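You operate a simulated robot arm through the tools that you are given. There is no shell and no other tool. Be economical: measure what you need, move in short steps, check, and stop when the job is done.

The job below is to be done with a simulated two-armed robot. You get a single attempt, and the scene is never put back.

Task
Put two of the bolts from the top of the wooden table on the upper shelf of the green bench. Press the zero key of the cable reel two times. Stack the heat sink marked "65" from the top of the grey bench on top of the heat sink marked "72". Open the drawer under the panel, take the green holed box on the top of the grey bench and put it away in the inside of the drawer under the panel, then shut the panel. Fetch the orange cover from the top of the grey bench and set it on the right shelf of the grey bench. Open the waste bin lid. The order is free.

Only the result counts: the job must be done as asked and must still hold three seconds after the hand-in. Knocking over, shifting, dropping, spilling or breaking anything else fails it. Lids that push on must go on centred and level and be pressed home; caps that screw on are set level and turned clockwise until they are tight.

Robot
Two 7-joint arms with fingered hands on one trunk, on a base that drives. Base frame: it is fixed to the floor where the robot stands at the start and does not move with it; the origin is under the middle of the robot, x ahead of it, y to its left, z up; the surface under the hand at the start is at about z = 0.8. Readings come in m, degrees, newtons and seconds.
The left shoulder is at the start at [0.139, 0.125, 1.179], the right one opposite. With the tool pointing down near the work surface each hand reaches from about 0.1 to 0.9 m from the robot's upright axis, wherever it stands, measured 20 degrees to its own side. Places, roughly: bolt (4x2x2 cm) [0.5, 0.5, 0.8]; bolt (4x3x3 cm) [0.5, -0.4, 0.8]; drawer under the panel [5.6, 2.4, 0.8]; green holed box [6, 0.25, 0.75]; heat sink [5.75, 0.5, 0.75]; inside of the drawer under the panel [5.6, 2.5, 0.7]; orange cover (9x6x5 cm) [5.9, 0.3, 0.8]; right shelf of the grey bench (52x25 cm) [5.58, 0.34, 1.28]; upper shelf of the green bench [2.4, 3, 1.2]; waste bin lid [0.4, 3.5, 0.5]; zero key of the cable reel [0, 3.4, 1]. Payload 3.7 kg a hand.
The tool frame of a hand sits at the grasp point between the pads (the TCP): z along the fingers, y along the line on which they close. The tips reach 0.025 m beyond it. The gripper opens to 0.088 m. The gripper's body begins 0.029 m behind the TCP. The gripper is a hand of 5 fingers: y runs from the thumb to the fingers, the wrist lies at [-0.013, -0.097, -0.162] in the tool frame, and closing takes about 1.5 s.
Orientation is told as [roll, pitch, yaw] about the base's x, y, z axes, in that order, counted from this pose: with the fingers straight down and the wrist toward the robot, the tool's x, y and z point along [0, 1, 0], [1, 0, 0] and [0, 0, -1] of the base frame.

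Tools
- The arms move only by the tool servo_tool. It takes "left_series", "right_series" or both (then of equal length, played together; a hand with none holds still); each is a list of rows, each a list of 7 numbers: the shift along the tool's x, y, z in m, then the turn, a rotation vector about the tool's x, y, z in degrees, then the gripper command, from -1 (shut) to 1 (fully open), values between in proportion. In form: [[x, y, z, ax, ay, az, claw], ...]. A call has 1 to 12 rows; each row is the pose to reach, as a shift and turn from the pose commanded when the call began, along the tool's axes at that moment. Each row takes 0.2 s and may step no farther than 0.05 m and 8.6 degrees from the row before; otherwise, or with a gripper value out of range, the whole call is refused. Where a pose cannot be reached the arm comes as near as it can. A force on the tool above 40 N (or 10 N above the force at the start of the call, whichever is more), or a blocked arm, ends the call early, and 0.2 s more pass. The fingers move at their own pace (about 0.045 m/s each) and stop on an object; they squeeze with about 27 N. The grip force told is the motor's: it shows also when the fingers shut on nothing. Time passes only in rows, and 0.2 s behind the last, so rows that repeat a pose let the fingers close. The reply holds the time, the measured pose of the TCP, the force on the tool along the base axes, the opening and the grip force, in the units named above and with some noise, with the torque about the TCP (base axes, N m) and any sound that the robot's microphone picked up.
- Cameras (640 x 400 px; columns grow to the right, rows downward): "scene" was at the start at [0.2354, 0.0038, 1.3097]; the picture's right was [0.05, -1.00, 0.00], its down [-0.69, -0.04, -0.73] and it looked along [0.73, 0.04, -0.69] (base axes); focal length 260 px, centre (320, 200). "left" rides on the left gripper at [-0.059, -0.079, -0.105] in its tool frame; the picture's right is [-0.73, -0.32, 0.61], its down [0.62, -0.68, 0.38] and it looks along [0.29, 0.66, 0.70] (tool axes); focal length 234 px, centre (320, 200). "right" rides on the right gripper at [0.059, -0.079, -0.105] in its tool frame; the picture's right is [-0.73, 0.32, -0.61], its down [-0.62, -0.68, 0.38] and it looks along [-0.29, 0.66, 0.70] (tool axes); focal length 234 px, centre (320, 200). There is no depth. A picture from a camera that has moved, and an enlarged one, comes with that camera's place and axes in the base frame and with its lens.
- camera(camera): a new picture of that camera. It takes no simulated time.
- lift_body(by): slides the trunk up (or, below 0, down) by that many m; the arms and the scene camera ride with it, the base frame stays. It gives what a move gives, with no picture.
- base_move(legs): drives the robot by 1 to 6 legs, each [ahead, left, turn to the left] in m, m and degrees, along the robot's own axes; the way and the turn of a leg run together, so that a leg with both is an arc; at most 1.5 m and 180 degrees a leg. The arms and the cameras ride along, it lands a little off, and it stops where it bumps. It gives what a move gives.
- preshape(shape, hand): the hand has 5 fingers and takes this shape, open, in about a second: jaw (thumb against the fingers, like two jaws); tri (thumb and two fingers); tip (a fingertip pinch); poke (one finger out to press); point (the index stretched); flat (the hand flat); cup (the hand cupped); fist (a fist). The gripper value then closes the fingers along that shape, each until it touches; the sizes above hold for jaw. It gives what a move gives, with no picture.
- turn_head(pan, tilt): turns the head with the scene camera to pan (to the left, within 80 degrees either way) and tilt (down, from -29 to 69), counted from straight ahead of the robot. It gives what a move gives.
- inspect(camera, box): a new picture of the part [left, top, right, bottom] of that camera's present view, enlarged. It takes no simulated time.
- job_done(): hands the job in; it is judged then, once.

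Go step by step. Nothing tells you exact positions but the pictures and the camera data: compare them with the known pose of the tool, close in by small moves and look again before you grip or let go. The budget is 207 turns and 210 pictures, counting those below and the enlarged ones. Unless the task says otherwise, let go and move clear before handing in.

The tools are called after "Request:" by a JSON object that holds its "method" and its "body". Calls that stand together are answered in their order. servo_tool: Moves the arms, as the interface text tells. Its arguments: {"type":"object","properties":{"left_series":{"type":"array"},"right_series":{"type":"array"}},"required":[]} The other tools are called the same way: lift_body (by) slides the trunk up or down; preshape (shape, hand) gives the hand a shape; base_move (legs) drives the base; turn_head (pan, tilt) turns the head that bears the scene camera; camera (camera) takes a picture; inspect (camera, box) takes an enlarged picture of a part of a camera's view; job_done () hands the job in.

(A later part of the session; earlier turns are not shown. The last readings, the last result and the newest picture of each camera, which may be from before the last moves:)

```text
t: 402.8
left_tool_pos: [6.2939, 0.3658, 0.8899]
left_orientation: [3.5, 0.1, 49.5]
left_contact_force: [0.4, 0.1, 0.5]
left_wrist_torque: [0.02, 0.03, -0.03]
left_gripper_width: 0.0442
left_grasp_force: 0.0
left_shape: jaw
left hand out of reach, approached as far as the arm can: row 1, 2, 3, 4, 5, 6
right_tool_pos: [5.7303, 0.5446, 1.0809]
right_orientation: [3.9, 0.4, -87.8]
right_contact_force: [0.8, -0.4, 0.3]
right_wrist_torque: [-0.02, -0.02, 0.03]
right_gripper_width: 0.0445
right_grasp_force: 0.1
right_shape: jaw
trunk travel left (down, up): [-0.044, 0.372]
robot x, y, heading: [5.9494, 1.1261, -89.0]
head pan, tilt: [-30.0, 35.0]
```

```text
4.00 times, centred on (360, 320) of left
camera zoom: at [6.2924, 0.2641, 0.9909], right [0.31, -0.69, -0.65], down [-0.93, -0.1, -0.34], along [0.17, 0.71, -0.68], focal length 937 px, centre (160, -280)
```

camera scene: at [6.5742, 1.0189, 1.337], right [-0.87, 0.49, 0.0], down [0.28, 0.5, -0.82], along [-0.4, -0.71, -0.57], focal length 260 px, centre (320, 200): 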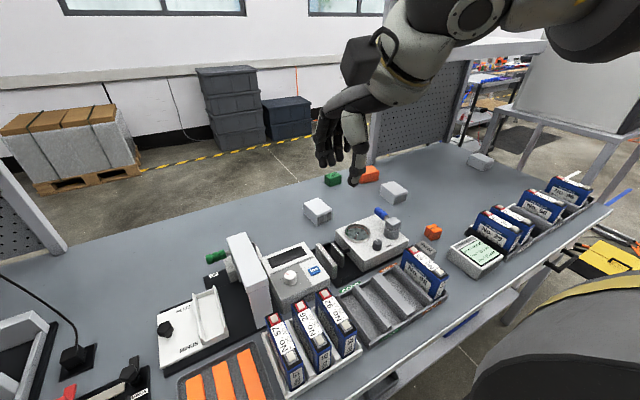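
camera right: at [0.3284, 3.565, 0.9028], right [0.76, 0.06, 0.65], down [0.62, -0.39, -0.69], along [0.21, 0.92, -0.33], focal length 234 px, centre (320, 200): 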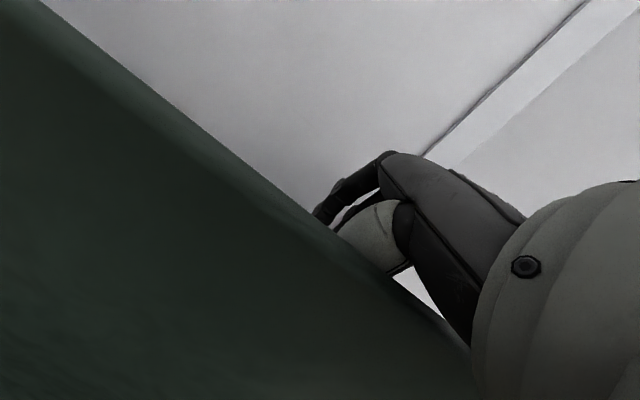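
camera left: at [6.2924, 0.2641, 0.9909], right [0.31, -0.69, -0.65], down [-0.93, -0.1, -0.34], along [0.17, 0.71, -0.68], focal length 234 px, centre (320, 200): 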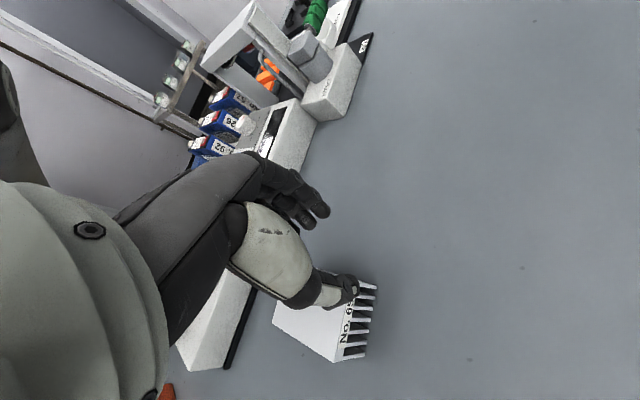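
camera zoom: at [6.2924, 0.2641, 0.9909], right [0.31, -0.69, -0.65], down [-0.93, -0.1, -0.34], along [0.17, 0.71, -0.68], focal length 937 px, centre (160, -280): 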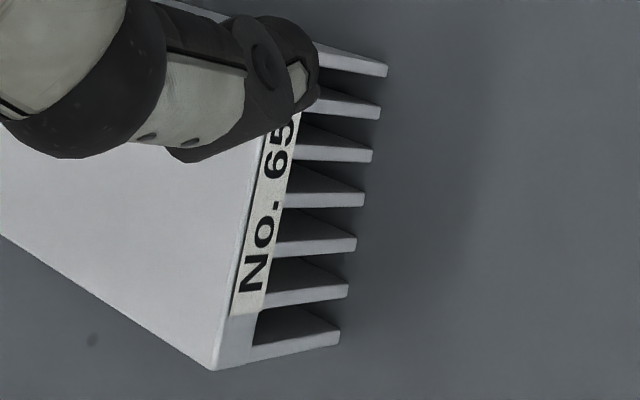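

A (x 6.25) is No. 65. I strafe right so the same view shows the back of the middle one.

Request:
{"method": "base_move", "body": {"legs": [[0, -0.31, 0]]}}

Request:
{"method": "inspect", "body": {"camera": "left", "box": [260, 240, 480, 400]}}

```text
t: 405.2
left_tool_pos: [6.1087, 0.3715, 0.8869]
left_orientation: [4.2, 0.9, 50.5]
left_contact_force: [-0.1, 0.4, 0.4]
left_wrist_torque: [-0.01, -0.02, 0.01]
left_gripper_width: 0.0443
left_grasp_force: 0.1
left_shape: jaw
right_tool_pos: [5.5438, 0.54, 1.0895]
right_orientation: [3.3, -0.1, -87.0]
right_contact_force: [0.1, 0.1, 0.0]
right_wrist_torque: [-0.01, 0.01, 0.02]
right_gripper_width: 0.0441
right_grasp_force: 0.0
right_shape: jaw
trunk travel left (down, up): [-0.044, 0.372]
robot x, y, heading: [5.7344, 1.123, -88.3]
head pan, tilt: [-30.0, 35.0]
stopped in leg 1: the robot was blocked; the commanded pose is now the measured one
```

```text
2.50 times, centred on (370, 320) of left
camera zoom: at [6.1097, 0.2699, 0.9878], right [0.31, -0.69, -0.65], down [-0.94, -0.12, -0.33], along [0.15, 0.71, -0.68], focal length 585 px, centre (195, -100)
```

zoom: 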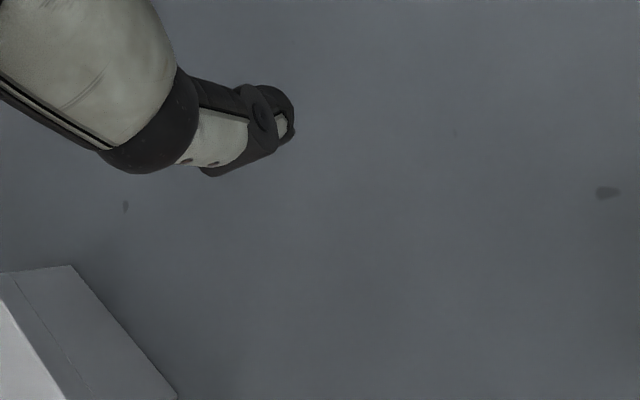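

The base is blocked on the right by the white cart, so I move the left hand itself 15 cm toward the middle sink.

Request:
{"method": "servo_tool", "body": {"left_series": [[0.03, -0.025, -0.01, 0, 0, 0, 0], [0.06, -0.05, -0.02, 0, 0, 0, 0], [0.09, -0.075, -0.03, 0, 0, 0, 0], [0.116, -0.095, -0.03, 0, 0, 0, 0]]}}

Request:
{"method": "camera", "body": {"camera": "left"}}

```text
t: 406.2
left_tool_pos: [6.0381, 0.4049, 0.8992]
left_orientation: [4.4, 1.1, 50.3]
left_contact_force: [0.3, -0.8, -0.3]
left_wrist_torque: [0.01, 0.05, -0.03]
left_gripper_width: 0.0442
left_grasp_force: 0.1
left_shape: jaw
left hand out of reach, approached as far as the arm can: row 1, 2, 3, 4
right_tool_pos: [5.5431, 0.5396, 1.0873]
right_orientation: [3.1, 0.2, -87.1]
right_contact_force: [-0.3, -0.8, -0.3]
right_wrist_torque: [-0.01, 0.01, 0.0]
right_gripper_width: 0.0442
right_grasp_force: 0.2
right_shape: jaw
trunk travel left (down, up): [-0.044, 0.372]
robot x, y, heading: [5.7289, 1.1234, -88.4]
head pan, tilt: [-30.0, 35.0]
```

```text
26 pictures are left
camera left: at [6.0382, 0.3029, 1.0001], right [0.3, -0.69, -0.66], down [-0.94, -0.11, -0.32], along [0.15, 0.71, -0.68], focal length 234 px, centre (320, 200)
```

left: 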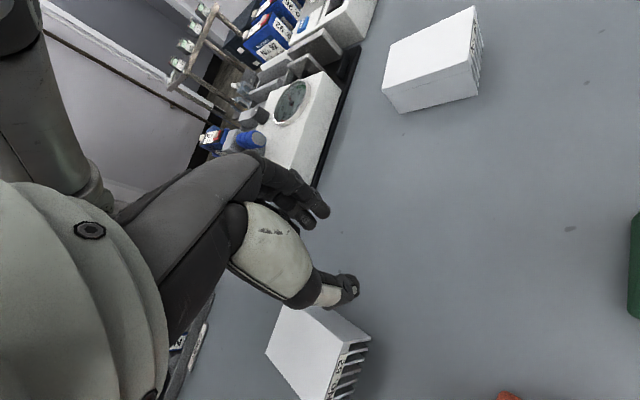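

Request:
{"method": "inspect", "body": {"camera": "left", "box": [320, 325, 392, 400]}}

```text
5.33 times, centred on (356, 362) of left
camera zoom: at [6.0382, 0.3029, 1.0001], right [0.3, -0.69, -0.66], down [-0.94, -0.11, -0.32], along [0.15, 0.71, -0.68], focal length 1249 px, centre (128, -667)
```

zoom: 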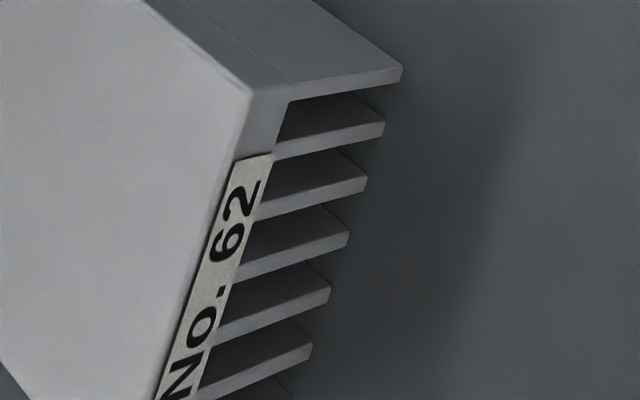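

Middle sink is No. 62, so C (x about 5.42, y 0.444) must be No. 72, and A at (6.243, 0.41, top 0.825) is No. 65. I retract the left hand and move the base so the right hand can grasp A across its 6 cm width.

Request:
{"method": "servo_tool", "body": {"left_series": [[0, 0, -0.045, 0, 0, 0, 0], [0, 0, -0.09, 0, 0, 0, 0], [0.02, 0.02, -0.12, 0, 0, 8, 0], [0.04, 0.05, -0.14, 0, 0, 16, 0], [0.07, 0.08, -0.15, 0, 0, 24, 0], [0.1, 0.11, -0.16, 0, 0, 32, 0], [0.13, 0.14, -0.17, 0, 0, 40, 0], [0.15, 0.17, -0.18, 0, 0, 48, 0], [0.16, 0.19, -0.18, 0, 0, 56, 0], [0.16, 0.19, -0.18, 0, 0, 64, 0], [0.16, 0.19, -0.18, 0, 0, 72, 0]]}}

Request:
{"method": "base_move", "body": {"legs": [[0, 0.77, 0]]}}

```text
t: 408.6
left_tool_pos: [6.0478, 0.6461, 1.0879]
left_orientation: [0.5, 4.5, -21.8]
left_contact_force: [-1.4, -0.1, -0.3]
left_wrist_torque: [0.02, -0.05, -0.01]
left_gripper_width: 0.0444
left_grasp_force: 0.1
left_shape: jaw
left hand out of reach, approached as far as the arm can: row 1, 2, 3, 4
right_tool_pos: [5.5426, 0.5379, 1.088]
right_orientation: [2.9, 0.1, -87.1]
right_contact_force: [-0.7, 0.1, 0.5]
right_wrist_torque: [0.02, -0.02, -0.02]
right_gripper_width: 0.0441
right_grasp_force: 0.0
right_shape: jaw
trunk travel left (down, up): [-0.044, 0.372]
robot x, y, heading: [5.728, 1.1255, -88.4]
head pan, tilt: [-30.0, 35.0]
```

```text
t: 415.7
left_tool_pos: [6.7858, 0.6641, 1.0937]
left_orientation: [1.0, 3.4, -21.9]
left_contact_force: [0.6, 0.2, -0.8]
left_wrist_torque: [0.02, 0.0, 0.01]
left_gripper_width: 0.0443
left_grasp_force: 0.0
left_shape: jaw
right_tool_pos: [6.2804, 0.5585, 1.0832]
right_orientation: [4.4, 0.1, -87.2]
right_contact_force: [0.6, 0.3, 0.5]
right_wrist_torque: [0.0, -0.02, -0.01]
right_gripper_width: 0.0445
right_grasp_force: 0.0
right_shape: jaw
trunk travel left (down, up): [-0.044, 0.372]
robot x, y, heading: [6.4908, 1.1404, -88.4]
head pan, tilt: [-30.0, 35.0]
```

Request:
{"method": "servo_tool", "body": {"right_series": [[-0.004, 0.015, 0.01, 0, 0, 8, 0.3], [-0.008, 0.03, 0.02, 0, 0, 16, 0.6], [-0.012, 0.045, 0.03, 0, 0, 24, 1], [-0.016, 0.06, 0.04, 0, 0, 32, 1], [-0.02, 0.075, 0.05, 0, 0, 40, 1], [-0.024, 0.09, 0.06, 0, 0, 48, 1], [-0.028, 0.105, 0.07, 0, 0, 56, 1], [-0.032, 0.12, 0.08, 0, 0, 64, 1], [-0.036, 0.135, 0.08, 0, 0, 72, 1], [-0.04, 0.147, 0.08, 0, 0, 80, 1], [-0.044, 0.147, 0.08, 0, 0, 86, 1]]}}

Request:
{"method": "camera", "body": {"camera": "right"}}

```text
t: 418.1
left_tool_pos: [6.7871, 0.6649, 1.0937]
left_orientation: [0.9, 3.4, -22.0]
left_contact_force: [0.5, 0.8, 0.2]
left_wrist_torque: [0.0, 0.01, -0.01]
left_gripper_width: 0.0441
left_grasp_force: 0.0
left_shape: jaw
right_tool_pos: [6.2512, 0.409, 0.9998]
right_orientation: [0.1, 4.5, -173.4]
right_contact_force: [0.9, -0.8, -0.7]
right_wrist_torque: [0.04, 0.01, 0.0]
right_gripper_width: 0.0874
right_grasp_force: 0.1
right_shape: jaw
trunk travel left (down, up): [-0.044, 0.372]
robot x, y, heading: [6.4918, 1.1435, -88.9]
head pan, tilt: [-30.0, 35.0]
```

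```text
24 pictures are left
camera right: at [6.3283, 0.358, 1.1103], right [-0.45, 0.68, 0.58], down [0.63, 0.7, -0.33], along [-0.63, 0.22, -0.75], focal length 234 px, centre (320, 200)
```

right: 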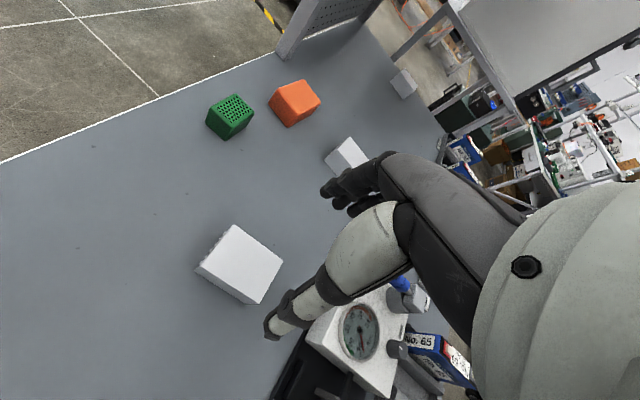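

The sink's top is centred at (6.240, 0.410), 6.2 × 7.5 cm, rotated about 4.5°. I level the hand, align and descend.

Request:
{"method": "servo_tool", "body": {"right_series": [[-0.001, 0.006, 0.02, -2.5, 0, 1, 1], [-0.002, 0.011, 0.06, -4.5, 0, 2, 1], [-0.002, 0.011, 0.1, -4.5, 0, 2, 1], [-0.002, 0.011, 0.135, -4.5, 0, 2, 1], [-0.002, 0.011, 0.15, -4.5, 0, 2, 1]]}}

Request:
{"method": "camera", "body": {"camera": "right"}}

```text
t: 419.3
left_tool_pos: [6.7868, 0.6631, 1.094]
left_orientation: [1.0, 3.5, -21.9]
left_contact_force: [-0.5, -0.9, 0.4]
left_wrist_torque: [0.01, -0.04, 0.0]
left_gripper_width: 0.0442
left_grasp_force: 0.1
left_shape: jaw
right_tool_pos: [6.25, 0.4097, 0.8485]
right_orientation: [0.2, -0.1, -175.3]
right_contact_force: [0.1, 0.0, -0.2]
right_wrist_torque: [0.03, -0.03, -0.01]
right_gripper_width: 0.0879
right_grasp_force: 0.0
right_shape: jaw
trunk travel left (down, up): [-0.044, 0.372]
robot x, y, heading: [6.4896, 1.1416, -88.2]
head pan, tilt: [-30.0, 35.0]
```

```text
23 pictures are left
camera right: at [6.334, 0.3582, 0.9536], right [-0.38, 0.7, 0.61], down [0.63, 0.68, -0.39], along [-0.68, 0.23, -0.7], focal length 234 px, centre (320, 200)
```

right: 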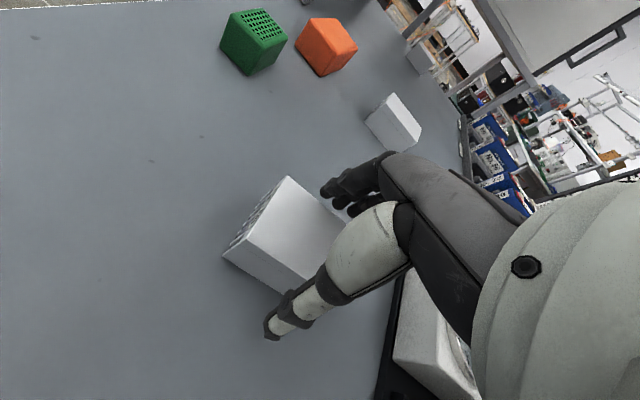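

Aligned well. Final descent and grip.

Request:
{"method": "servo_tool", "body": {"right_series": [[0, 0.002, 0.02, 0, 0, 0, 1], [0, 0.002, 0.034, 0, 0, 0, 1], [0, 0.002, 0.034, 0, 0, 0, 0.6], [0, 0.002, 0.034, 0, 0, 0, 0.3], [0, 0.002, 0.034, 0, 0, 0, -0.2], [0, 0.002, 0.034, 0, 0, 0, -1], [0, 0.002, 0.034, 0, 0, 0, -1]]}}

Request:
{"method": "servo_tool", "body": {"right_series": [[0, 0, -0.02, 0, 0, 0, -1], [0, 0, -0.06, 0, 0, 0, -1], [0, 0, -0.1, 0, 0, 0, -1]]}}

Request:
{"method": "camera", "body": {"camera": "right"}}

```text
t: 420.9
left_tool_pos: [6.7851, 0.664, 1.0928]
left_orientation: [1.0, 3.4, -21.9]
left_contact_force: [0.4, -0.2, 0.0]
left_wrist_torque: [0.0, 0.01, 0.02]
left_gripper_width: 0.0441
left_grasp_force: 0.0
left_shape: jaw
right_tool_pos: [6.2482, 0.4114, 0.815]
right_orientation: [0.2, 0.0, -175.2]
right_contact_force: [1.3, 0.6, 0.0]
right_wrist_torque: [0.05, -0.02, 0.04]
right_gripper_width: 0.0538
right_grasp_force: 27.1
right_shape: jaw
trunk travel left (down, up): [-0.044, 0.372]
robot x, y, heading: [6.4904, 1.1398, -88.4]
head pan, tilt: [-30.0, 35.0]
```

```text
t: 421.7
left_tool_pos: [6.7873, 0.6651, 1.0942]
left_orientation: [0.9, 3.4, -21.8]
left_contact_force: [-0.4, 0.2, 0.2]
left_wrist_torque: [-0.02, -0.01, -0.02]
left_gripper_width: 0.0439
left_grasp_force: 0.0
left_shape: jaw
right_tool_pos: [6.2476, 0.4111, 0.916]
right_orientation: [0.1, -0.1, -175.2]
right_contact_force: [-0.4, 0.8, -3.1]
right_wrist_torque: [0.0, -0.01, 0.03]
right_gripper_width: 0.054
right_grasp_force: 26.5
right_shape: jaw
trunk travel left (down, up): [-0.044, 0.372]
robot x, y, heading: [6.4928, 1.1446, -88.4]
head pan, tilt: [-30.0, 35.0]
```

```text
22 pictures are left
camera right: at [6.3321, 0.3596, 1.0204], right [-0.38, 0.7, 0.61], down [0.63, 0.68, -0.39], along [-0.68, 0.23, -0.7], focal length 234 px, centre (320, 200)
```

right: 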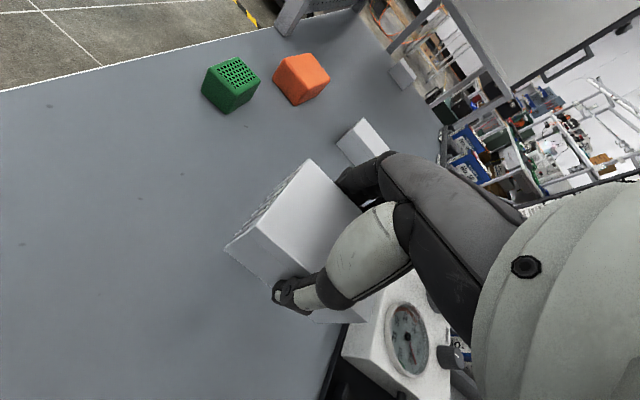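

65 is held. I raise it a little and strafe right toward the 72 sink.

Request:
{"method": "servo_tool", "body": {"right_series": [[0, 0, -0.04, 0, 0, 0, -1], [0, 0, -0.07, 0, 0, 0, -1]]}}

Request:
{"method": "base_move", "body": {"legs": [[0, -0.71, 0]]}}

Request:
{"method": "camera", "body": {"camera": "right"}}

```text
t: 422.3
left_tool_pos: [6.7872, 0.6641, 1.0935]
left_orientation: [1.0, 3.4, -21.8]
left_contact_force: [-0.9, -0.3, -0.5]
left_wrist_torque: [-0.02, 0.0, -0.02]
left_gripper_width: 0.0443
left_grasp_force: 0.0
left_shape: jaw
right_tool_pos: [6.2472, 0.4095, 0.9847]
right_orientation: [0.1, 0.0, -175.2]
right_contact_force: [0.0, 0.8, -4.4]
right_wrist_torque: [-0.03, 0.0, 0.01]
right_gripper_width: 0.0539
right_grasp_force: 27.2
right_shape: jaw
trunk travel left (down, up): [-0.044, 0.372]
robot x, y, heading: [6.4922, 1.1476, -88.7]
head pan, tilt: [-30.0, 35.0]
```

```text
t: 429.0
left_tool_pos: [6.0717, 0.6451, 1.0938]
left_orientation: [1.0, 3.3, -21.7]
left_contact_force: [0.8, -0.5, 0.0]
left_wrist_torque: [-0.04, 0.01, 0.04]
left_gripper_width: 0.0441
left_grasp_force: 0.0
left_shape: jaw
right_tool_pos: [5.5362, 0.3887, 0.9839]
right_orientation: [0.1, -0.1, -175.0]
right_contact_force: [0.4, -0.8, -3.4]
right_wrist_torque: [-0.06, 0.0, 0.02]
right_gripper_width: 0.0538
right_grasp_force: 26.9
right_shape: jaw
trunk travel left (down, up): [-0.044, 0.372]
robot x, y, heading: [5.773, 1.1201, -88.4]
head pan, tilt: [-30.0, 35.0]
```

```text
21 pictures are left
camera right: at [5.6195, 0.3363, 1.0889], right [-0.38, 0.7, 0.61], down [0.62, 0.68, -0.39], along [-0.68, 0.23, -0.7], focal length 234 px, centre (320, 200)
```

right: 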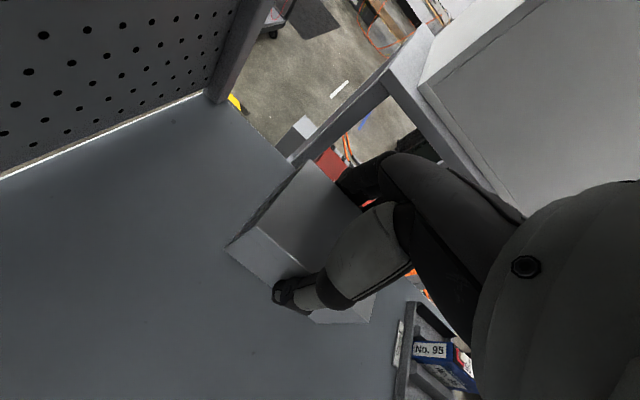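

Request:
{"method": "turn_head", "body": {"pan": -35, "tilt": 40}}

Request:
{"method": "camera", "body": {"camera": "scene"}}

```text
t: 429.7
left_tool_pos: [6.0717, 0.6445, 1.0942]
left_orientation: [1.0, 3.4, -21.7]
left_contact_force: [-0.3, -0.8, -0.4]
left_wrist_torque: [-0.02, 0.0, -0.03]
left_gripper_width: 0.0443
left_grasp_force: 0.1
left_shape: jaw
right_tool_pos: [5.5357, 0.3886, 0.9843]
right_orientation: [0.1, -0.1, -174.9]
right_contact_force: [0.9, 0.4, -3.0]
right_wrist_torque: [0.02, 0.01, -0.01]
right_gripper_width: 0.0536
right_grasp_force: 27.0
right_shape: jaw
trunk travel left (down, up): [-0.044, 0.372]
robot x, y, heading: [5.7724, 1.127, -88.2]
head pan, tilt: [-35.0, 40.0]
```

```text
20 pictures are left
camera scene: at [5.7443, 0.7378, 1.1395], right [-0.88, 0.47, 0.0], down [0.27, 0.51, -0.82], along [-0.39, -0.72, -0.58], focal length 260 px, centre (320, 200)
```

scene: 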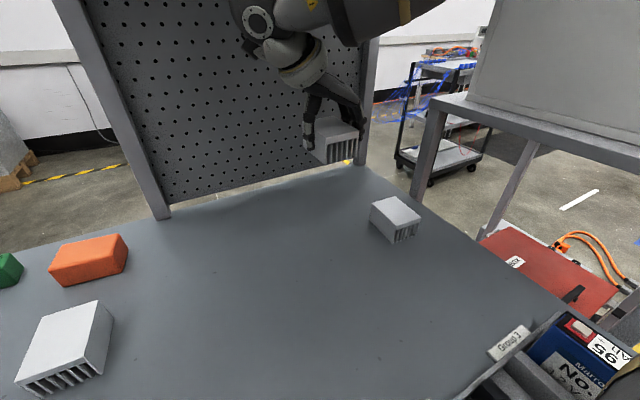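

Sink 72 is centred at (5.418, 0.448), rotated about -5°. I move 65 above it, aligned, and come down to 4 cm above.

Request:
{"method": "servo_tool", "body": {"right_series": [[-0.02, 0.03, 0, 0, 0, 3, -1], [-0.04, 0.06, 0, 0, 0, 6, -1], [-0.06, 0.09, 0, 0, 0, 9, -1], [-0.071, 0.109, 0, 0, 0, 10, -1], [-0.071, 0.109, 0.04, 0, 0, 10, -1], [-0.071, 0.109, 0.08, 0, 0, 10, -1]]}}

Request:
{"method": "inspect", "body": {"camera": "scene", "box": [300, 90, 480, 260]}}

```text
t: 431.1
left_tool_pos: [6.0718, 0.6445, 1.0931]
left_orientation: [1.0, 3.4, -21.7]
left_contact_force: [-0.2, 0.0, -1.0]
left_wrist_torque: [-0.03, -0.04, -0.01]
left_gripper_width: 0.0441
left_grasp_force: 0.0
left_shape: jaw
right_tool_pos: [5.4193, 0.4489, 0.9046]
right_orientation: [0.0, 0.0, 175.1]
right_contact_force: [0.0, -0.7, -3.7]
right_wrist_torque: [-0.02, 0.0, 0.04]
right_gripper_width: 0.0537
right_grasp_force: 27.2
right_shape: jaw
trunk travel left (down, up): [-0.044, 0.372]
robot x, y, heading: [5.7776, 1.1254, -88.2]
head pan, tilt: [-35.0, 40.0]
```

```text
2.35 times, centred on (390, 175) of scene
camera zoom: at [5.7371, 0.7412, 1.1397], right [-0.83, 0.55, 0.0], down [0.32, 0.48, -0.82], along [-0.45, -0.68, -0.57], focal length 611 px, centre (155, 259)
```

zoom: 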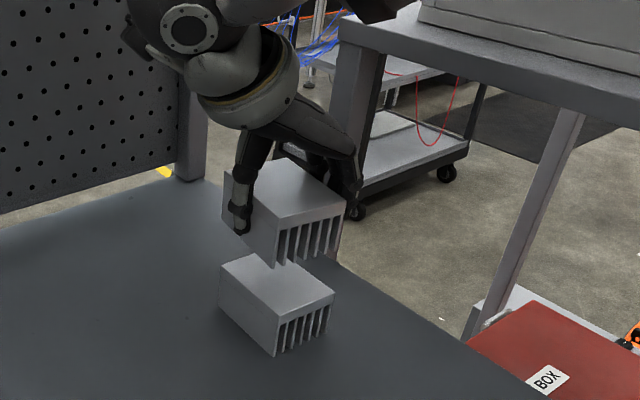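

The two sinks line up (gap about 5 cm). I descend slowly until contact.

Request:
{"method": "servo_tool", "body": {"right_series": [[0, 0, 0.02, 0, 0, 0, -1], [0, 0, 0.036, 0, 0, 0, -1], [0, 0, 0.044, 0, 0, 0, -1]]}}

Request:
{"method": "inspect", "body": {"camera": "scene", "box": [340, 140, 470, 260]}}

```text
t: 431.9
left_tool_pos: [6.0725, 0.6442, 1.0943]
left_orientation: [0.9, 3.4, -21.6]
left_contact_force: [-0.1, 0.4, 0.0]
left_wrist_torque: [0.03, -0.02, 0.01]
left_gripper_width: 0.0442
left_grasp_force: 0.0
left_shape: jaw
right_tool_pos: [5.4203, 0.4492, 0.8616]
right_orientation: [0.3, -0.1, 175.0]
right_contact_force: [-0.5, 0.0, 0.1]
right_wrist_torque: [0.0, -0.05, 0.02]
right_gripper_width: 0.0536
right_grasp_force: 26.9
right_shape: jaw
trunk travel left (down, up): [-0.044, 0.372]
robot x, y, heading: [5.7769, 1.1206, -88.3]
head pan, tilt: [-35.0, 40.0]
```

```text
3.33 times, centred on (405, 200) of scene
camera zoom: at [5.7406, 0.7404, 1.1404], right [-0.86, 0.52, 0.0], down [0.3, 0.49, -0.82], along [-0.42, -0.7, -0.57], focal length 866 px, centre (37, 200)
```

zoom: 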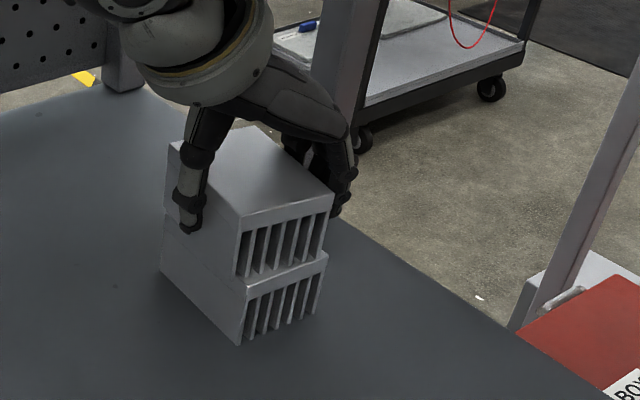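

65 rests on 72, nicely aligned. I release and lift straight up.

Request:
{"method": "servo_tool", "body": {"right_series": [[0, 0, 0, 0, 0, 0, 0.4], [0, 0, 0, 0, 0, 0, 0.7], [0, 0, 0, 0, 0, 0, 0.8], [0, 0, -0.02, 0, 0, 0, 0.8], [0, 0, -0.06, 0, 0, 0, 0.8], [0, 0, -0.1, 0, 0, 0, 0.8], [0, 0, -0.13, 0, 0, 0, 0.8]]}}

Request:
{"method": "camera", "body": {"camera": "scene"}}

```text
t: 433.5
left_tool_pos: [6.0725, 0.6475, 1.0934]
left_orientation: [0.9, 3.3, -21.8]
left_contact_force: [-0.5, 0.2, 0.3]
left_wrist_torque: [0.03, 0.01, 0.01]
left_gripper_width: 0.0443
left_grasp_force: 0.0
left_shape: jaw
right_tool_pos: [5.4224, 0.4492, 0.9908]
right_orientation: [0.2, 0.0, 174.9]
right_contact_force: [0.5, 0.4, 0.0]
right_wrist_torque: [0.02, -0.02, -0.04]
right_gripper_width: 0.0791
right_grasp_force: 0.0
right_shape: jaw
trunk travel left (down, up): [-0.044, 0.372]
robot x, y, heading: [5.7749, 1.1219, -88.4]
head pan, tilt: [-35.0, 40.0]
```

```text
17 pictures are left
camera scene: at [5.7314, 0.7469, 1.1403], right [-0.78, 0.62, 0.0], down [0.36, 0.45, -0.82], along [-0.51, -0.64, -0.57], focal length 260 px, centre (320, 200)
```

scene: 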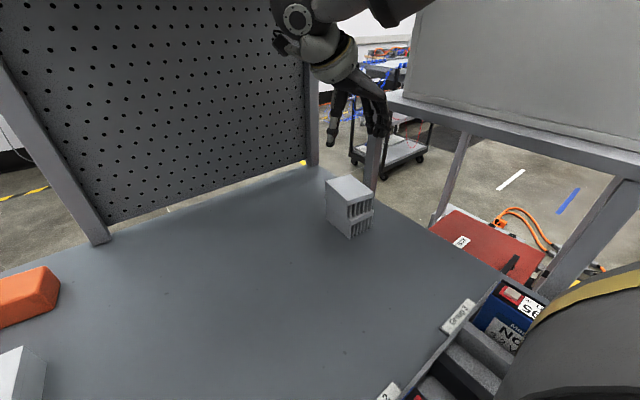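

Stack is standing. Next the orange cover, centred about (5.936, 0.309): I turn the right hand back and move the base to x about 6.19.

Request:
{"method": "servo_tool", "body": {"right_series": [[0, 0, -0.01, 0, 0, -8, 0.8], [0, 0, -0.02, 0, 0, -16, 0.8], [0, 0, -0.03, 0, 0, -24, 0.8], [0, 0, -0.03, 0, 0, -32, 0.8], [0, 0, -0.03, 0, 0, -40, 0.8], [0, 0, -0.03, 0, 0, -48, 0.8], [0, 0, -0.03, 0, 0, -56, 0.8], [0, 0, -0.03, 0, 0, -64, 0.8], [0, 0, -0.03, 0, 0, -72, 0.8], [0, 0, -0.03, 0, 0, -80, 0.8], [0, 0, -0.03, 0, 0, -88, 0.8]]}}

Request:
{"method": "base_move", "body": {"legs": [[0, 0.42, 0]]}}

Request:
{"method": "servo_tool", "body": {"right_series": [[0, 0.03, 0, 0, 0, 0, 1], [0, 0.06, 0.01, 0, 0, 0, 1], [0, 0.09, 0.02, 0, 0, 0, 1]]}}

Request:
{"method": "camera", "body": {"camera": "right"}}

```text
t: 435.9
left_tool_pos: [6.0723, 0.6454, 1.095]
left_orientation: [1.0, 3.3, -21.6]
left_contact_force: [-0.7, -0.6, 1.1]
left_wrist_torque: [-0.01, -0.02, 0.04]
left_gripper_width: 0.0443
left_grasp_force: 0.2
left_shape: jaw
right_tool_pos: [5.4215, 0.4499, 1.0203]
right_orientation: [0.0, -0.2, -97.0]
right_contact_force: [-0.5, 0.1, -0.1]
right_wrist_torque: [0.01, -0.02, 0.01]
right_gripper_width: 0.0791
right_grasp_force: 0.1
right_shape: jaw
trunk travel left (down, up): [-0.044, 0.372]
robot x, y, heading: [5.7754, 1.1235, -88.5]
head pan, tilt: [-35.0, 40.0]
```

```text
t: 440.0
left_tool_pos: [6.4852, 0.6588, 1.0932]
left_orientation: [0.9, 3.5, -21.6]
left_contact_force: [-0.4, -0.8, 0.1]
left_wrist_torque: [0.01, 0.0, -0.01]
left_gripper_width: 0.0441
left_grasp_force: 0.1
left_shape: jaw
right_tool_pos: [5.8346, 0.4627, 1.0205]
right_orientation: [0.0, -0.1, -96.8]
right_contact_force: [-0.3, -0.1, -0.5]
right_wrist_torque: [-0.01, -0.03, -0.02]
right_gripper_width: 0.0788
right_grasp_force: 0.1
right_shape: jaw
trunk travel left (down, up): [-0.044, 0.372]
robot x, y, heading: [6.1882, 1.138, -88.0]
head pan, tilt: [-35.0, 40.0]
```

```text
t: 440.8
left_tool_pos: [6.4854, 0.6576, 1.0925]
left_orientation: [1.0, 3.4, -21.5]
left_contact_force: [-0.6, -1.4, -0.2]
left_wrist_torque: [0.03, -0.01, 0.0]
left_gripper_width: 0.0445
left_grasp_force: 0.0
left_shape: jaw
right_tool_pos: [5.8247, 0.3715, 1.0016]
right_orientation: [0.0, -0.1, -96.8]
right_contact_force: [-0.2, -0.6, 1.1]
right_wrist_torque: [0.02, -0.03, 0.01]
right_gripper_width: 0.0876
right_grasp_force: 0.1
right_shape: jaw
trunk travel left (down, up): [-0.044, 0.372]
robot x, y, heading: [6.1872, 1.1393, -87.9]
head pan, tilt: [-35.0, 40.0]
```

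```text
16 pictures are left
camera right: at [5.8921, 0.4424, 1.1048], right [-0.76, -0.23, 0.61], down [-0.54, 0.75, -0.38], along [-0.37, -0.62, -0.69], focal length 234 px, centre (320, 200)
```

right: 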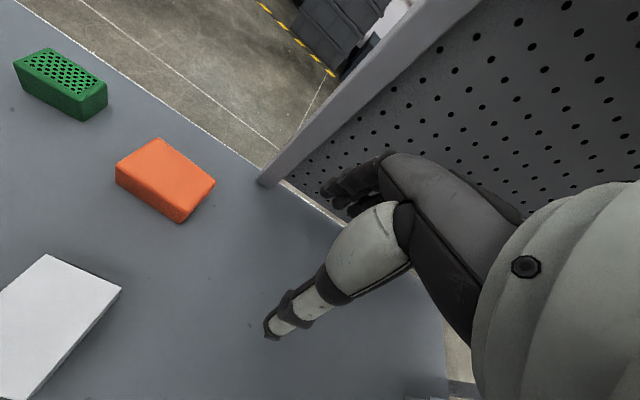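

Cover confirmed at (5.941, 0.297). I move over it and descend with the hand fully open.

Request:
{"method": "servo_tool", "body": {"right_series": [[0.04, 0.02, 0, 0, 0, 0, 1], [0.08, 0.04, 0.02, 0, 0, 0, 1], [0.123, 0.06, 0.04, 0, 0, 0, 1], [0.123, 0.06, 0.08, 0, 0, 0, 1], [0.123, 0.06, 0.12, 0, 0, 0, 1]]}}

Request:
{"method": "camera", "body": {"camera": "right"}}

```text
refused: row 3 steps farther than a row can; nothing moved
```

```text
15 pictures are left
camera right: at [5.8921, 0.4424, 1.1048], right [-0.76, -0.23, 0.61], down [-0.54, 0.75, -0.38], along [-0.37, -0.62, -0.69], focal length 234 px, centre (320, 200)
```

right: 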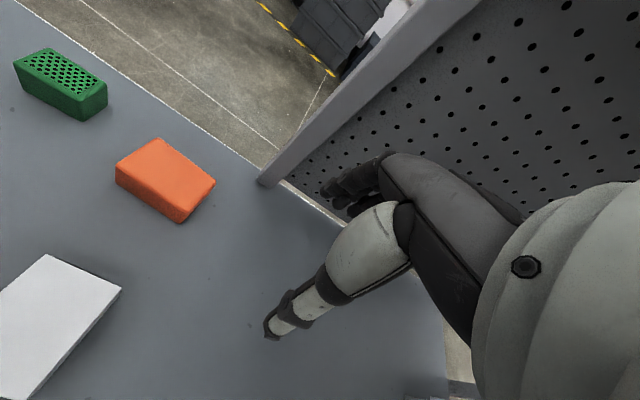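

Request:
{"method": "servo_tool", "body": {"right_series": [[0.04, 0.02, 0, 0, 0, 0, 1], [0.08, 0.04, 0.01, 0, 0, 0, 1], [0.11, 0.055, 0.03, 0, 0, 0, 1], [0.123, 0.06, 0.07, 0, 0, 0, 1], [0.123, 0.06, 0.11, 0, 0, 0, 1]]}}

```text
t: 442.0
left_tool_pos: [6.4851, 0.658, 1.0926]
left_orientation: [1.0, 3.4, -21.5]
left_contact_force: [1.0, 0.7, 0.2]
left_wrist_torque: [0.02, 0.0, -0.01]
left_gripper_width: 0.0442
left_grasp_force: 0.1
left_shape: jaw
right_tool_pos: [5.9397, 0.2961, 0.8888]
right_orientation: [0.0, -0.1, -96.8]
right_contact_force: [-0.7, 0.2, 0.6]
right_wrist_torque: [0.03, 0.0, 0.0]
right_gripper_width: 0.0876
right_grasp_force: 0.1
right_shape: jaw
trunk travel left (down, up): [-0.044, 0.372]
robot x, y, heading: [6.1848, 1.135, -88.4]
head pan, tilt: [-35.0, 40.0]
```

Request:
{"method": "camera", "body": {"camera": "right"}}

```text
14 pictures are left
camera right: at [6.0086, 0.3674, 0.993], right [-0.76, -0.23, 0.61], down [-0.54, 0.75, -0.38], along [-0.37, -0.62, -0.69], focal length 234 px, centre (320, 200)
```

right: 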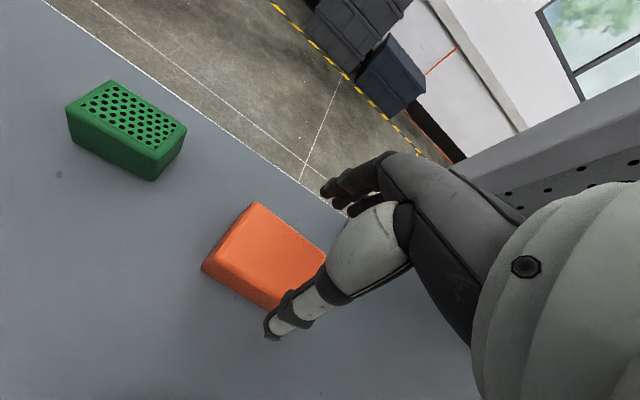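

Cover is between thumb and fingers. Descend, grip and lift.

Request:
{"method": "servo_tool", "body": {"right_series": [[0.006, 0, 0.02, 0, 0, 0, 1], [0.01, 0, 0.045, 0, 0, 0, 1], [0.01, 0, 0.064, 0, 0, 0, 1], [0.01, 0, 0.064, 0, 0, 0, 0.5], [0.01, 0, 0.064, 0, 0, 0, 0], [0.01, 0, 0.064, 0, 0, 0, -1], [0.01, 0, 0.064, 0, 0, 0, -1], [0.01, 0, 0.064, 0, 0, 0, -1], [0.01, 0, 0.03, 0, 0, 0, -1], [0.01, 0, -0.01, 0, 0, 0, -1], [0.01, 0, -0.05, 0, 0, 0, -1]]}}

```text
t: 444.4
left_tool_pos: [6.4841, 0.6595, 1.0935]
left_orientation: [0.9, 3.4, -21.5]
left_contact_force: [0.6, 0.5, -0.4]
left_wrist_torque: [-0.02, -0.03, 0.0]
left_gripper_width: 0.0441
left_grasp_force: 0.1
left_shape: jaw
right_tool_pos: [5.9488, 0.2967, 0.9382]
right_orientation: [-0.1, -0.1, -96.8]
right_contact_force: [0.3, 0.6, -1.2]
right_wrist_torque: [-0.04, -0.02, 0.02]
right_gripper_width: 0.054
right_grasp_force: 27.2
right_shape: jaw
trunk travel left (down, up): [-0.044, 0.372]
robot x, y, heading: [6.1863, 1.1403, -88.3]
head pan, tilt: [-35.0, 40.0]
```

Cover held. I pull it back from the shelf area, raise the trunk, and strafe toward the shelf.

Request:
{"method": "servo_tool", "body": {"right_series": [[0, -0.045, -0.01, 0, 0, 0, -1], [0, -0.09, -0.02, 0, 0, 0, -1], [0, -0.135, -0.03, 0, 0, 0, -1], [0, -0.18, -0.04, 0, 0, 0, -1], [0, -0.225, -0.05, 0, 0, 0, -1], [0, -0.26, -0.06, 0, 0, 0, -1]]}}

Request:
{"method": "lift_body", "body": {"by": 0.4}}

Request:
{"method": "base_move", "body": {"legs": [[0, -0.36, 0]]}}

Request:
{"method": "turn_head", "body": {"pan": -15, "tilt": 30}}

Request:
{"method": "camera", "body": {"camera": "scene"}}

```text
t: 445.8
left_tool_pos: [6.4848, 0.6602, 1.0925]
left_orientation: [0.9, 3.4, -21.5]
left_contact_force: [-0.3, -0.2, -0.9]
left_wrist_torque: [0.01, 0.01, 0.02]
left_gripper_width: 0.044
left_grasp_force: 0.0
left_shape: jaw
right_tool_pos: [5.9789, 0.5544, 1.0012]
right_orientation: [-0.1, -0.2, -96.9]
right_contact_force: [-0.2, 0.0, -1.3]
right_wrist_torque: [0.01, -0.01, -0.01]
right_gripper_width: 0.0539
right_grasp_force: 27.0
right_shape: jaw
trunk travel left (down, up): [-0.044, 0.372]
robot x, y, heading: [6.1864, 1.136, -88.2]
head pan, tilt: [-35.0, 40.0]
```

```text
t: 449.4
left_tool_pos: [6.485, 0.6586, 1.465]
left_orientation: [1.0, 3.4, -21.5]
left_contact_force: [0.7, -0.8, -0.6]
left_wrist_torque: [0.02, 0.03, -0.02]
left_gripper_width: 0.0443
left_grasp_force: 0.0
left_shape: jaw
right_tool_pos: [5.9805, 0.5559, 1.3714]
right_orientation: [0.0, -0.1, -96.9]
right_contact_force: [-0.2, -0.1, -1.1]
right_wrist_torque: [-0.03, -0.02, 0.02]
right_gripper_width: 0.0536
right_grasp_force: 26.6
right_shape: jaw
right hand out of reach, approached as far as the arm can: row 1
trunk travel left (down, up): [-0.416, 0.0]
robot x, y, heading: [6.1836, 1.1404, -88.4]
head pan, tilt: [-35.0, 40.0]
```

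```text
t: 453.1
left_tool_pos: [6.1312, 0.6471, 1.4648]
left_orientation: [0.9, 3.4, -21.2]
left_contact_force: [0.4, 0.4, -0.3]
left_wrist_torque: [0.0, 0.0, 0.0]
left_gripper_width: 0.0441
left_grasp_force: 0.1
left_shape: jaw
right_tool_pos: [5.6262, 0.5422, 1.3722]
right_orientation: [0.0, -0.1, -96.6]
right_contact_force: [-0.3, -0.1, -0.4]
right_wrist_torque: [0.0, -0.02, 0.01]
right_gripper_width: 0.054
right_grasp_force: 26.6
right_shape: jaw
trunk travel left (down, up): [-0.416, 0.0]
robot x, y, heading: [5.8272, 1.1236, -87.8]
head pan, tilt: [-35.0, 40.0]
```

```text
t: 453.9
left_tool_pos: [6.1315, 0.648, 1.4654]
left_orientation: [0.9, 3.4, -21.2]
left_contact_force: [-0.3, 0.6, -0.8]
left_wrist_torque: [0.04, -0.01, 0.0]
left_gripper_width: 0.0446
left_grasp_force: 0.0
left_shape: jaw
right_tool_pos: [5.6251, 0.5415, 1.37]
right_orientation: [-0.1, 0.0, -96.6]
right_contact_force: [-0.1, -0.4, -0.5]
right_wrist_torque: [0.02, -0.03, -0.05]
right_gripper_width: 0.054
right_grasp_force: 27.1
right_shape: jaw
trunk travel left (down, up): [-0.416, 0.0]
robot x, y, heading: [5.8263, 1.1248, -87.9]
head pan, tilt: [-15.0, 30.0]
```

```text
13 pictures are left
camera scene: at [5.814, 0.9926, 1.5504], right [-0.97, 0.22, 0.0], down [0.11, 0.49, -0.87], along [-0.19, -0.84, -0.5], focal length 260 px, centre (320, 200)
```

scene: 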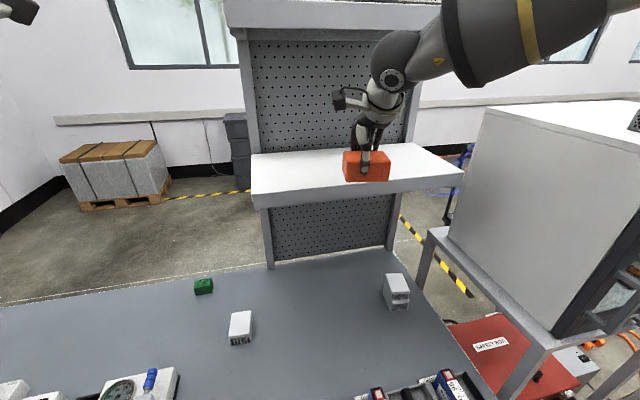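

The shelf spans x 5.32–5.85, y 0.23–0.47, z 1.28. I move the cover in over it.

Request:
{"method": "servo_tool", "body": {"right_series": [[0.01, 0.045, 0, 0, 0, 0, -1], [0.015, 0.09, 0, 0, 0, 0, -1], [0.02, 0.135, 0, 0, 0, 0, -1], [0.02, 0.18, 0, 0, 0, 0, -1], [0.02, 0.18, 0.02, 0, 0, 0, -1], [0.02, 0.18, 0.035, 0, 0, 0, -1]]}}

Request:
{"method": "camera", "body": {"camera": "scene"}}

```text
t: 455.4
left_tool_pos: [6.1319, 0.6475, 1.4643]
left_orientation: [0.9, 3.4, -21.2]
left_contact_force: [0.6, -0.6, -0.7]
left_wrist_torque: [0.03, 0.02, -0.02]
left_gripper_width: 0.0442
left_grasp_force: 0.1
left_shape: jaw
right_tool_pos: [5.6097, 0.4015, 1.3371]
right_orientation: [0.0, -0.3, -96.5]
right_contact_force: [-0.7, 0.6, -1.0]
right_wrist_torque: [-0.01, 0.0, 0.03]
right_gripper_width: 0.0534
right_grasp_force: 27.4
right_shape: jaw
right hand out of reach, approached as far as the arm can: row 3, 4, 5, 6
trunk travel left (down, up): [-0.416, 0.0]
robot x, y, heading: [5.8334, 1.1238, -87.8]
head pan, tilt: [-15.0, 30.0]
```

```text
12 pictures are left
camera scene: at [5.8138, 0.9924, 1.5504], right [-0.97, 0.22, 0.0], down [0.11, 0.49, -0.87], along [-0.19, -0.84, -0.5], focal length 260 px, centre (320, 200)
```

scene: 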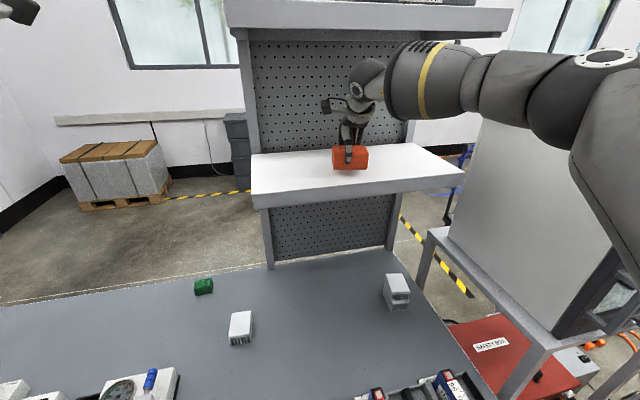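

Over the shelf with margin. I lower with the trunk to contact.

Request:
{"method": "lift_body", "body": {"by": -0.014}}

Request:
{"method": "lift_body", "body": {"by": -0.006}}

```text
t: 456.0
left_tool_pos: [6.1316, 0.6479, 1.4519]
left_orientation: [1.0, 3.4, -21.2]
left_contact_force: [0.3, -0.4, 0.5]
left_wrist_torque: [-0.03, -0.04, -0.01]
left_gripper_width: 0.0443
left_grasp_force: 0.1
left_shape: jaw
right_tool_pos: [5.6078, 0.4044, 1.3241]
right_orientation: [0.0, -0.2, -96.5]
right_contact_force: [0.4, -0.1, -0.6]
right_wrist_torque: [0.05, -0.03, -0.02]
right_gripper_width: 0.0537
right_grasp_force: 26.8
right_shape: jaw
trunk travel left (down, up): [-0.401, 0.014]
robot x, y, heading: [5.8292, 1.1244, -87.5]
head pan, tilt: [-15.0, 30.0]
```

```text
t: 456.5
left_tool_pos: [6.1322, 0.647, 1.4448]
left_orientation: [1.0, 3.4, -21.2]
left_contact_force: [0.6, -0.5, -0.2]
left_wrist_torque: [-0.04, 0.01, -0.03]
left_gripper_width: 0.0442
left_grasp_force: 0.1
left_shape: jaw
right_tool_pos: [5.6066, 0.4041, 1.318]
right_orientation: [0.1, -0.2, -96.5]
right_contact_force: [0.0, -0.3, -1.0]
right_wrist_torque: [0.0, 0.0, 0.0]
right_gripper_width: 0.0537
right_grasp_force: 27.2
right_shape: jaw
trunk travel left (down, up): [-0.395, 0.02]
robot x, y, heading: [5.8306, 1.124, -87.7]
head pan, tilt: [-15.0, 30.0]
```

Request:
{"method": "lift_body", "body": {"by": -0.006}}

Request:
{"method": "lift_body", "body": {"by": -0.006}}

```text
t: 457.1
left_tool_pos: [6.1323, 0.6501, 1.4393]
left_orientation: [0.9, 3.4, -21.1]
left_contact_force: [-0.8, 0.1, 0.3]
left_wrist_torque: [0.02, -0.01, 0.03]
left_gripper_width: 0.0441
left_grasp_force: 0.1
left_shape: jaw
right_tool_pos: [5.6065, 0.4047, 1.3132]
right_orientation: [0.2, -0.5, -96.6]
right_contact_force: [-0.1, -0.8, 8.9]
right_wrist_torque: [0.16, 0.0, 0.05]
right_gripper_width: 0.0536
right_grasp_force: 26.5
right_shape: jaw
trunk travel left (down, up): [-0.389, 0.026]
robot x, y, heading: [5.8271, 1.1235, -87.9]
head pan, tilt: [-15.0, 30.0]
```

```text
t: 457.6
left_tool_pos: [6.1317, 0.6497, 1.4338]
left_orientation: [1.0, 3.4, -21.2]
left_contact_force: [0.1, 0.9, -0.6]
left_wrist_torque: [0.01, 0.01, -0.03]
left_gripper_width: 0.044
left_grasp_force: 0.0
left_shape: jaw
right_tool_pos: [5.6073, 0.4058, 1.3128]
right_orientation: [0.3, -0.8, -96.6]
right_contact_force: [-2.0, -4.9, 28.3]
right_wrist_torque: [0.06, 0.11, 0.07]
right_gripper_width: 0.0533
right_grasp_force: 27.1
right_shape: jaw
trunk travel left (down, up): [-0.383, 0.032]
robot x, y, heading: [5.8324, 1.1251, -87.6]
head pan, tilt: [-15.0, 30.0]
```

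Contact made. I ease off, release and lift clear.

Request:
{"method": "lift_body", "body": {"by": 0.006}}

Request:
{"method": "servo_tool", "body": {"right_series": [[0, 0, 0, 0, 0, 0, 0.4], [0, 0, 0, 0, 0, 0, 0.8], [0, 0, 0, 0, 0, 0, 0.9], [0, 0, -0.03, 0, 0, 0, 0.9], [0, 0, -0.07, 0, 0, 0, 0.9], [0, -0.04, -0.09, 0, 0, 0, 0.9], [0, -0.08, -0.1, 0, 0, 0, 0.9], [0, -0.12, -0.1, 0, 0, 0, 0.9], [0, -0.16, -0.1, 0, 0, 0, 0.9]]}}

Request:
{"method": "base_move", "body": {"legs": [[0, 0.1, 0]]}}

Request:
{"method": "camera", "body": {"camera": "scene"}}

```text
t: 458.2
left_tool_pos: [6.1324, 0.6489, 1.44]
left_orientation: [1.0, 3.4, -21.2]
left_contact_force: [0.5, 0.0, 0.6]
left_wrist_torque: [-0.05, 0.02, 0.0]
left_gripper_width: 0.0442
left_grasp_force: 0.0
left_shape: jaw
right_tool_pos: [5.607, 0.405, 1.3124]
right_orientation: [0.0, -0.4, -96.6]
right_contact_force: [-1.5, -4.2, 16.9]
right_wrist_torque: [0.0, 0.09, 0.1]
right_gripper_width: 0.0532
right_grasp_force: 27.0
right_shape: jaw
trunk travel left (down, up): [-0.389, 0.026]
robot x, y, heading: [5.8294, 1.1243, -87.9]
head pan, tilt: [-15.0, 30.0]
```

```text
t: 460.2
left_tool_pos: [6.132, 0.6491, 1.4398]
left_orientation: [1.0, 3.4, -21.1]
left_contact_force: [-0.8, 0.2, 0.3]
left_wrist_torque: [-0.03, 0.03, 0.03]
left_gripper_width: 0.0441
left_grasp_force: 0.0
left_shape: jaw
right_tool_pos: [5.624, 0.5694, 1.4108]
right_orientation: [0.1, -0.2, -96.6]
right_contact_force: [-0.4, 0.3, 0.4]
right_wrist_torque: [0.0, -0.01, -0.04]
right_gripper_width: 0.0832
right_grasp_force: 0.0
right_shape: jaw
right hand out of reach, approached as far as the arm can: row 5
trunk travel left (down, up): [-0.389, 0.026]
robot x, y, heading: [5.8319, 1.1243, -87.7]
head pan, tilt: [-15.0, 30.0]
```

```text
t: 461.7
left_tool_pos: [6.2308, 0.6518, 1.44]
left_orientation: [1.0, 3.4, -21.2]
left_contact_force: [0.3, -0.7, 0.0]
left_wrist_torque: [-0.03, 0.0, 0.01]
left_gripper_width: 0.0442
left_grasp_force: 0.0
left_shape: jaw
right_tool_pos: [5.7221, 0.569, 1.4118]
right_orientation: [0.0, -0.3, -96.5]
right_contact_force: [-0.4, -0.4, -0.1]
right_wrist_torque: [0.01, 0.01, 0.0]
right_gripper_width: 0.0834
right_grasp_force: 0.0
right_shape: jaw
trunk travel left (down, up): [-0.389, 0.026]
robot x, y, heading: [5.9318, 1.1271, -87.6]
head pan, tilt: [-15.0, 30.0]
```

```text
11 pictures are left
camera scene: at [5.9125, 1.0003, 1.5255], right [-0.97, 0.22, 0.0], down [0.11, 0.49, -0.87], along [-0.19, -0.84, -0.5], focal length 260 px, centre (320, 200)
```

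scene: 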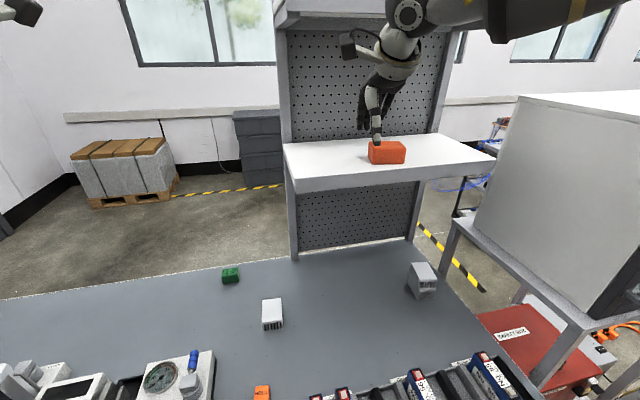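

Cover is on the shelf. Next, the green box at about (6.076, 0.267) with the left hand: I turn the left hand to normal yaw, pull the right back, and lean the trunk down.

Request:
{"method": "servo_tool", "body": {"left_series": [[0, 0, 0, 0, 0, 8, 0.3], [0, 0, 0, 0, 0, 16, 0.6], [0, 0, 0, 0, 0, 24, 1], [0, 0, 0, 0, 0, 32, 1], [0, 0, 0, 0, 0, 40, 1], [0, 0, 0, 0, 0, 48, 1], [0, 0, 0, 0, 0, 56, 1], [0, 0, 0, 0, 0, 64, 1], [0, 0, 0, 0, 0, 72, 1], [0, 0, 0, 0, 0, 75, 1]], "right_series": [[0, -0.02, 0, 0, 0, 0, 0.5], [0, -0.04, 0, 0, 0, 0, 0.5], [0, -0.06, 0, 0, 0, 0, 0.5], [0, -0.08, 0, 0, 0, 0, 0.5], [0, -0.1, 0, 0, 0, 0, 0.5], [0, -0.12, 0, 0, 0, 0, 0.5], [0, -0.13, 0, 0, 0, 0, 0.5], [0, -0.13, 0, 0, 0, 0, 0.5], [0, -0.13, 0, 0, 0, 0, 0.5], [0, -0.13, 0, 0, 0, 0, 0.5]]}}

Request:
{"method": "base_move", "body": {"legs": [[0, -0.08, 0]]}}

Request:
{"method": "lift_body", "body": {"by": -0.34}}

```text
t: 463.9
left_tool_pos: [6.2302, 0.6515, 1.4393]
left_orientation: [-3.1, 1.9, -96.3]
left_contact_force: [-0.5, -0.1, -0.2]
left_wrist_torque: [0.02, 0.01, -0.01]
left_gripper_width: 0.0878
left_grasp_force: 0.0
left_shape: jaw
right_tool_pos: [5.7386, 0.7005, 1.4111]
right_orientation: [0.1, -0.3, -96.6]
right_contact_force: [-0.5, -0.5, -0.8]
right_wrist_torque: [-0.01, 0.02, -0.01]
right_gripper_width: 0.0664
right_grasp_force: 0.0
right_shape: jaw
trunk travel left (down, up): [-0.389, 0.026]
robot x, y, heading: [5.9298, 1.1272, -88.0]
head pan, tilt: [-15.0, 30.0]
```

```text
t: 465.3
left_tool_pos: [6.1516, 0.6477, 1.4395]
left_orientation: [-3.0, 1.7, -96.4]
left_contact_force: [-0.3, -0.5, 0.6]
left_wrist_torque: [-0.04, -0.01, 0.04]
left_gripper_width: 0.0875
left_grasp_force: 0.0
left_shape: jaw
right_tool_pos: [5.6594, 0.6968, 1.4108]
right_orientation: [0.0, -0.4, -96.6]
right_contact_force: [-0.6, -0.5, -0.4]
right_wrist_torque: [0.0, 0.0, -0.02]
right_gripper_width: 0.0665
right_grasp_force: 0.1
right_shape: jaw
trunk travel left (down, up): [-0.389, 0.026]
robot x, y, heading: [5.8484, 1.1244, -88.2]
head pan, tilt: [-15.0, 30.0]
```

```text
t: 468.6
left_tool_pos: [6.15, 0.6493, 1.1005]
left_orientation: [-3.0, 1.7, -96.3]
left_contact_force: [-0.3, 0.3, -0.1]
left_wrist_torque: [0.0, 0.06, -0.01]
left_gripper_width: 0.0877
left_grasp_force: 0.1
left_shape: jaw
right_tool_pos: [5.6625, 0.607, 0.9622]
right_orientation: [-3.6, 21.6, -97.2]
right_contact_force: [-0.7, -0.7, 0.0]
right_wrist_torque: [-0.02, 0.0, 0.01]
right_gripper_width: 0.0665
right_grasp_force: 0.0
right_shape: jaw
trunk travel left (down, up): [-0.049, 0.366]
robot x, y, heading: [5.8501, 1.1272, -87.9]
head pan, tilt: [-15.0, 30.0]
```

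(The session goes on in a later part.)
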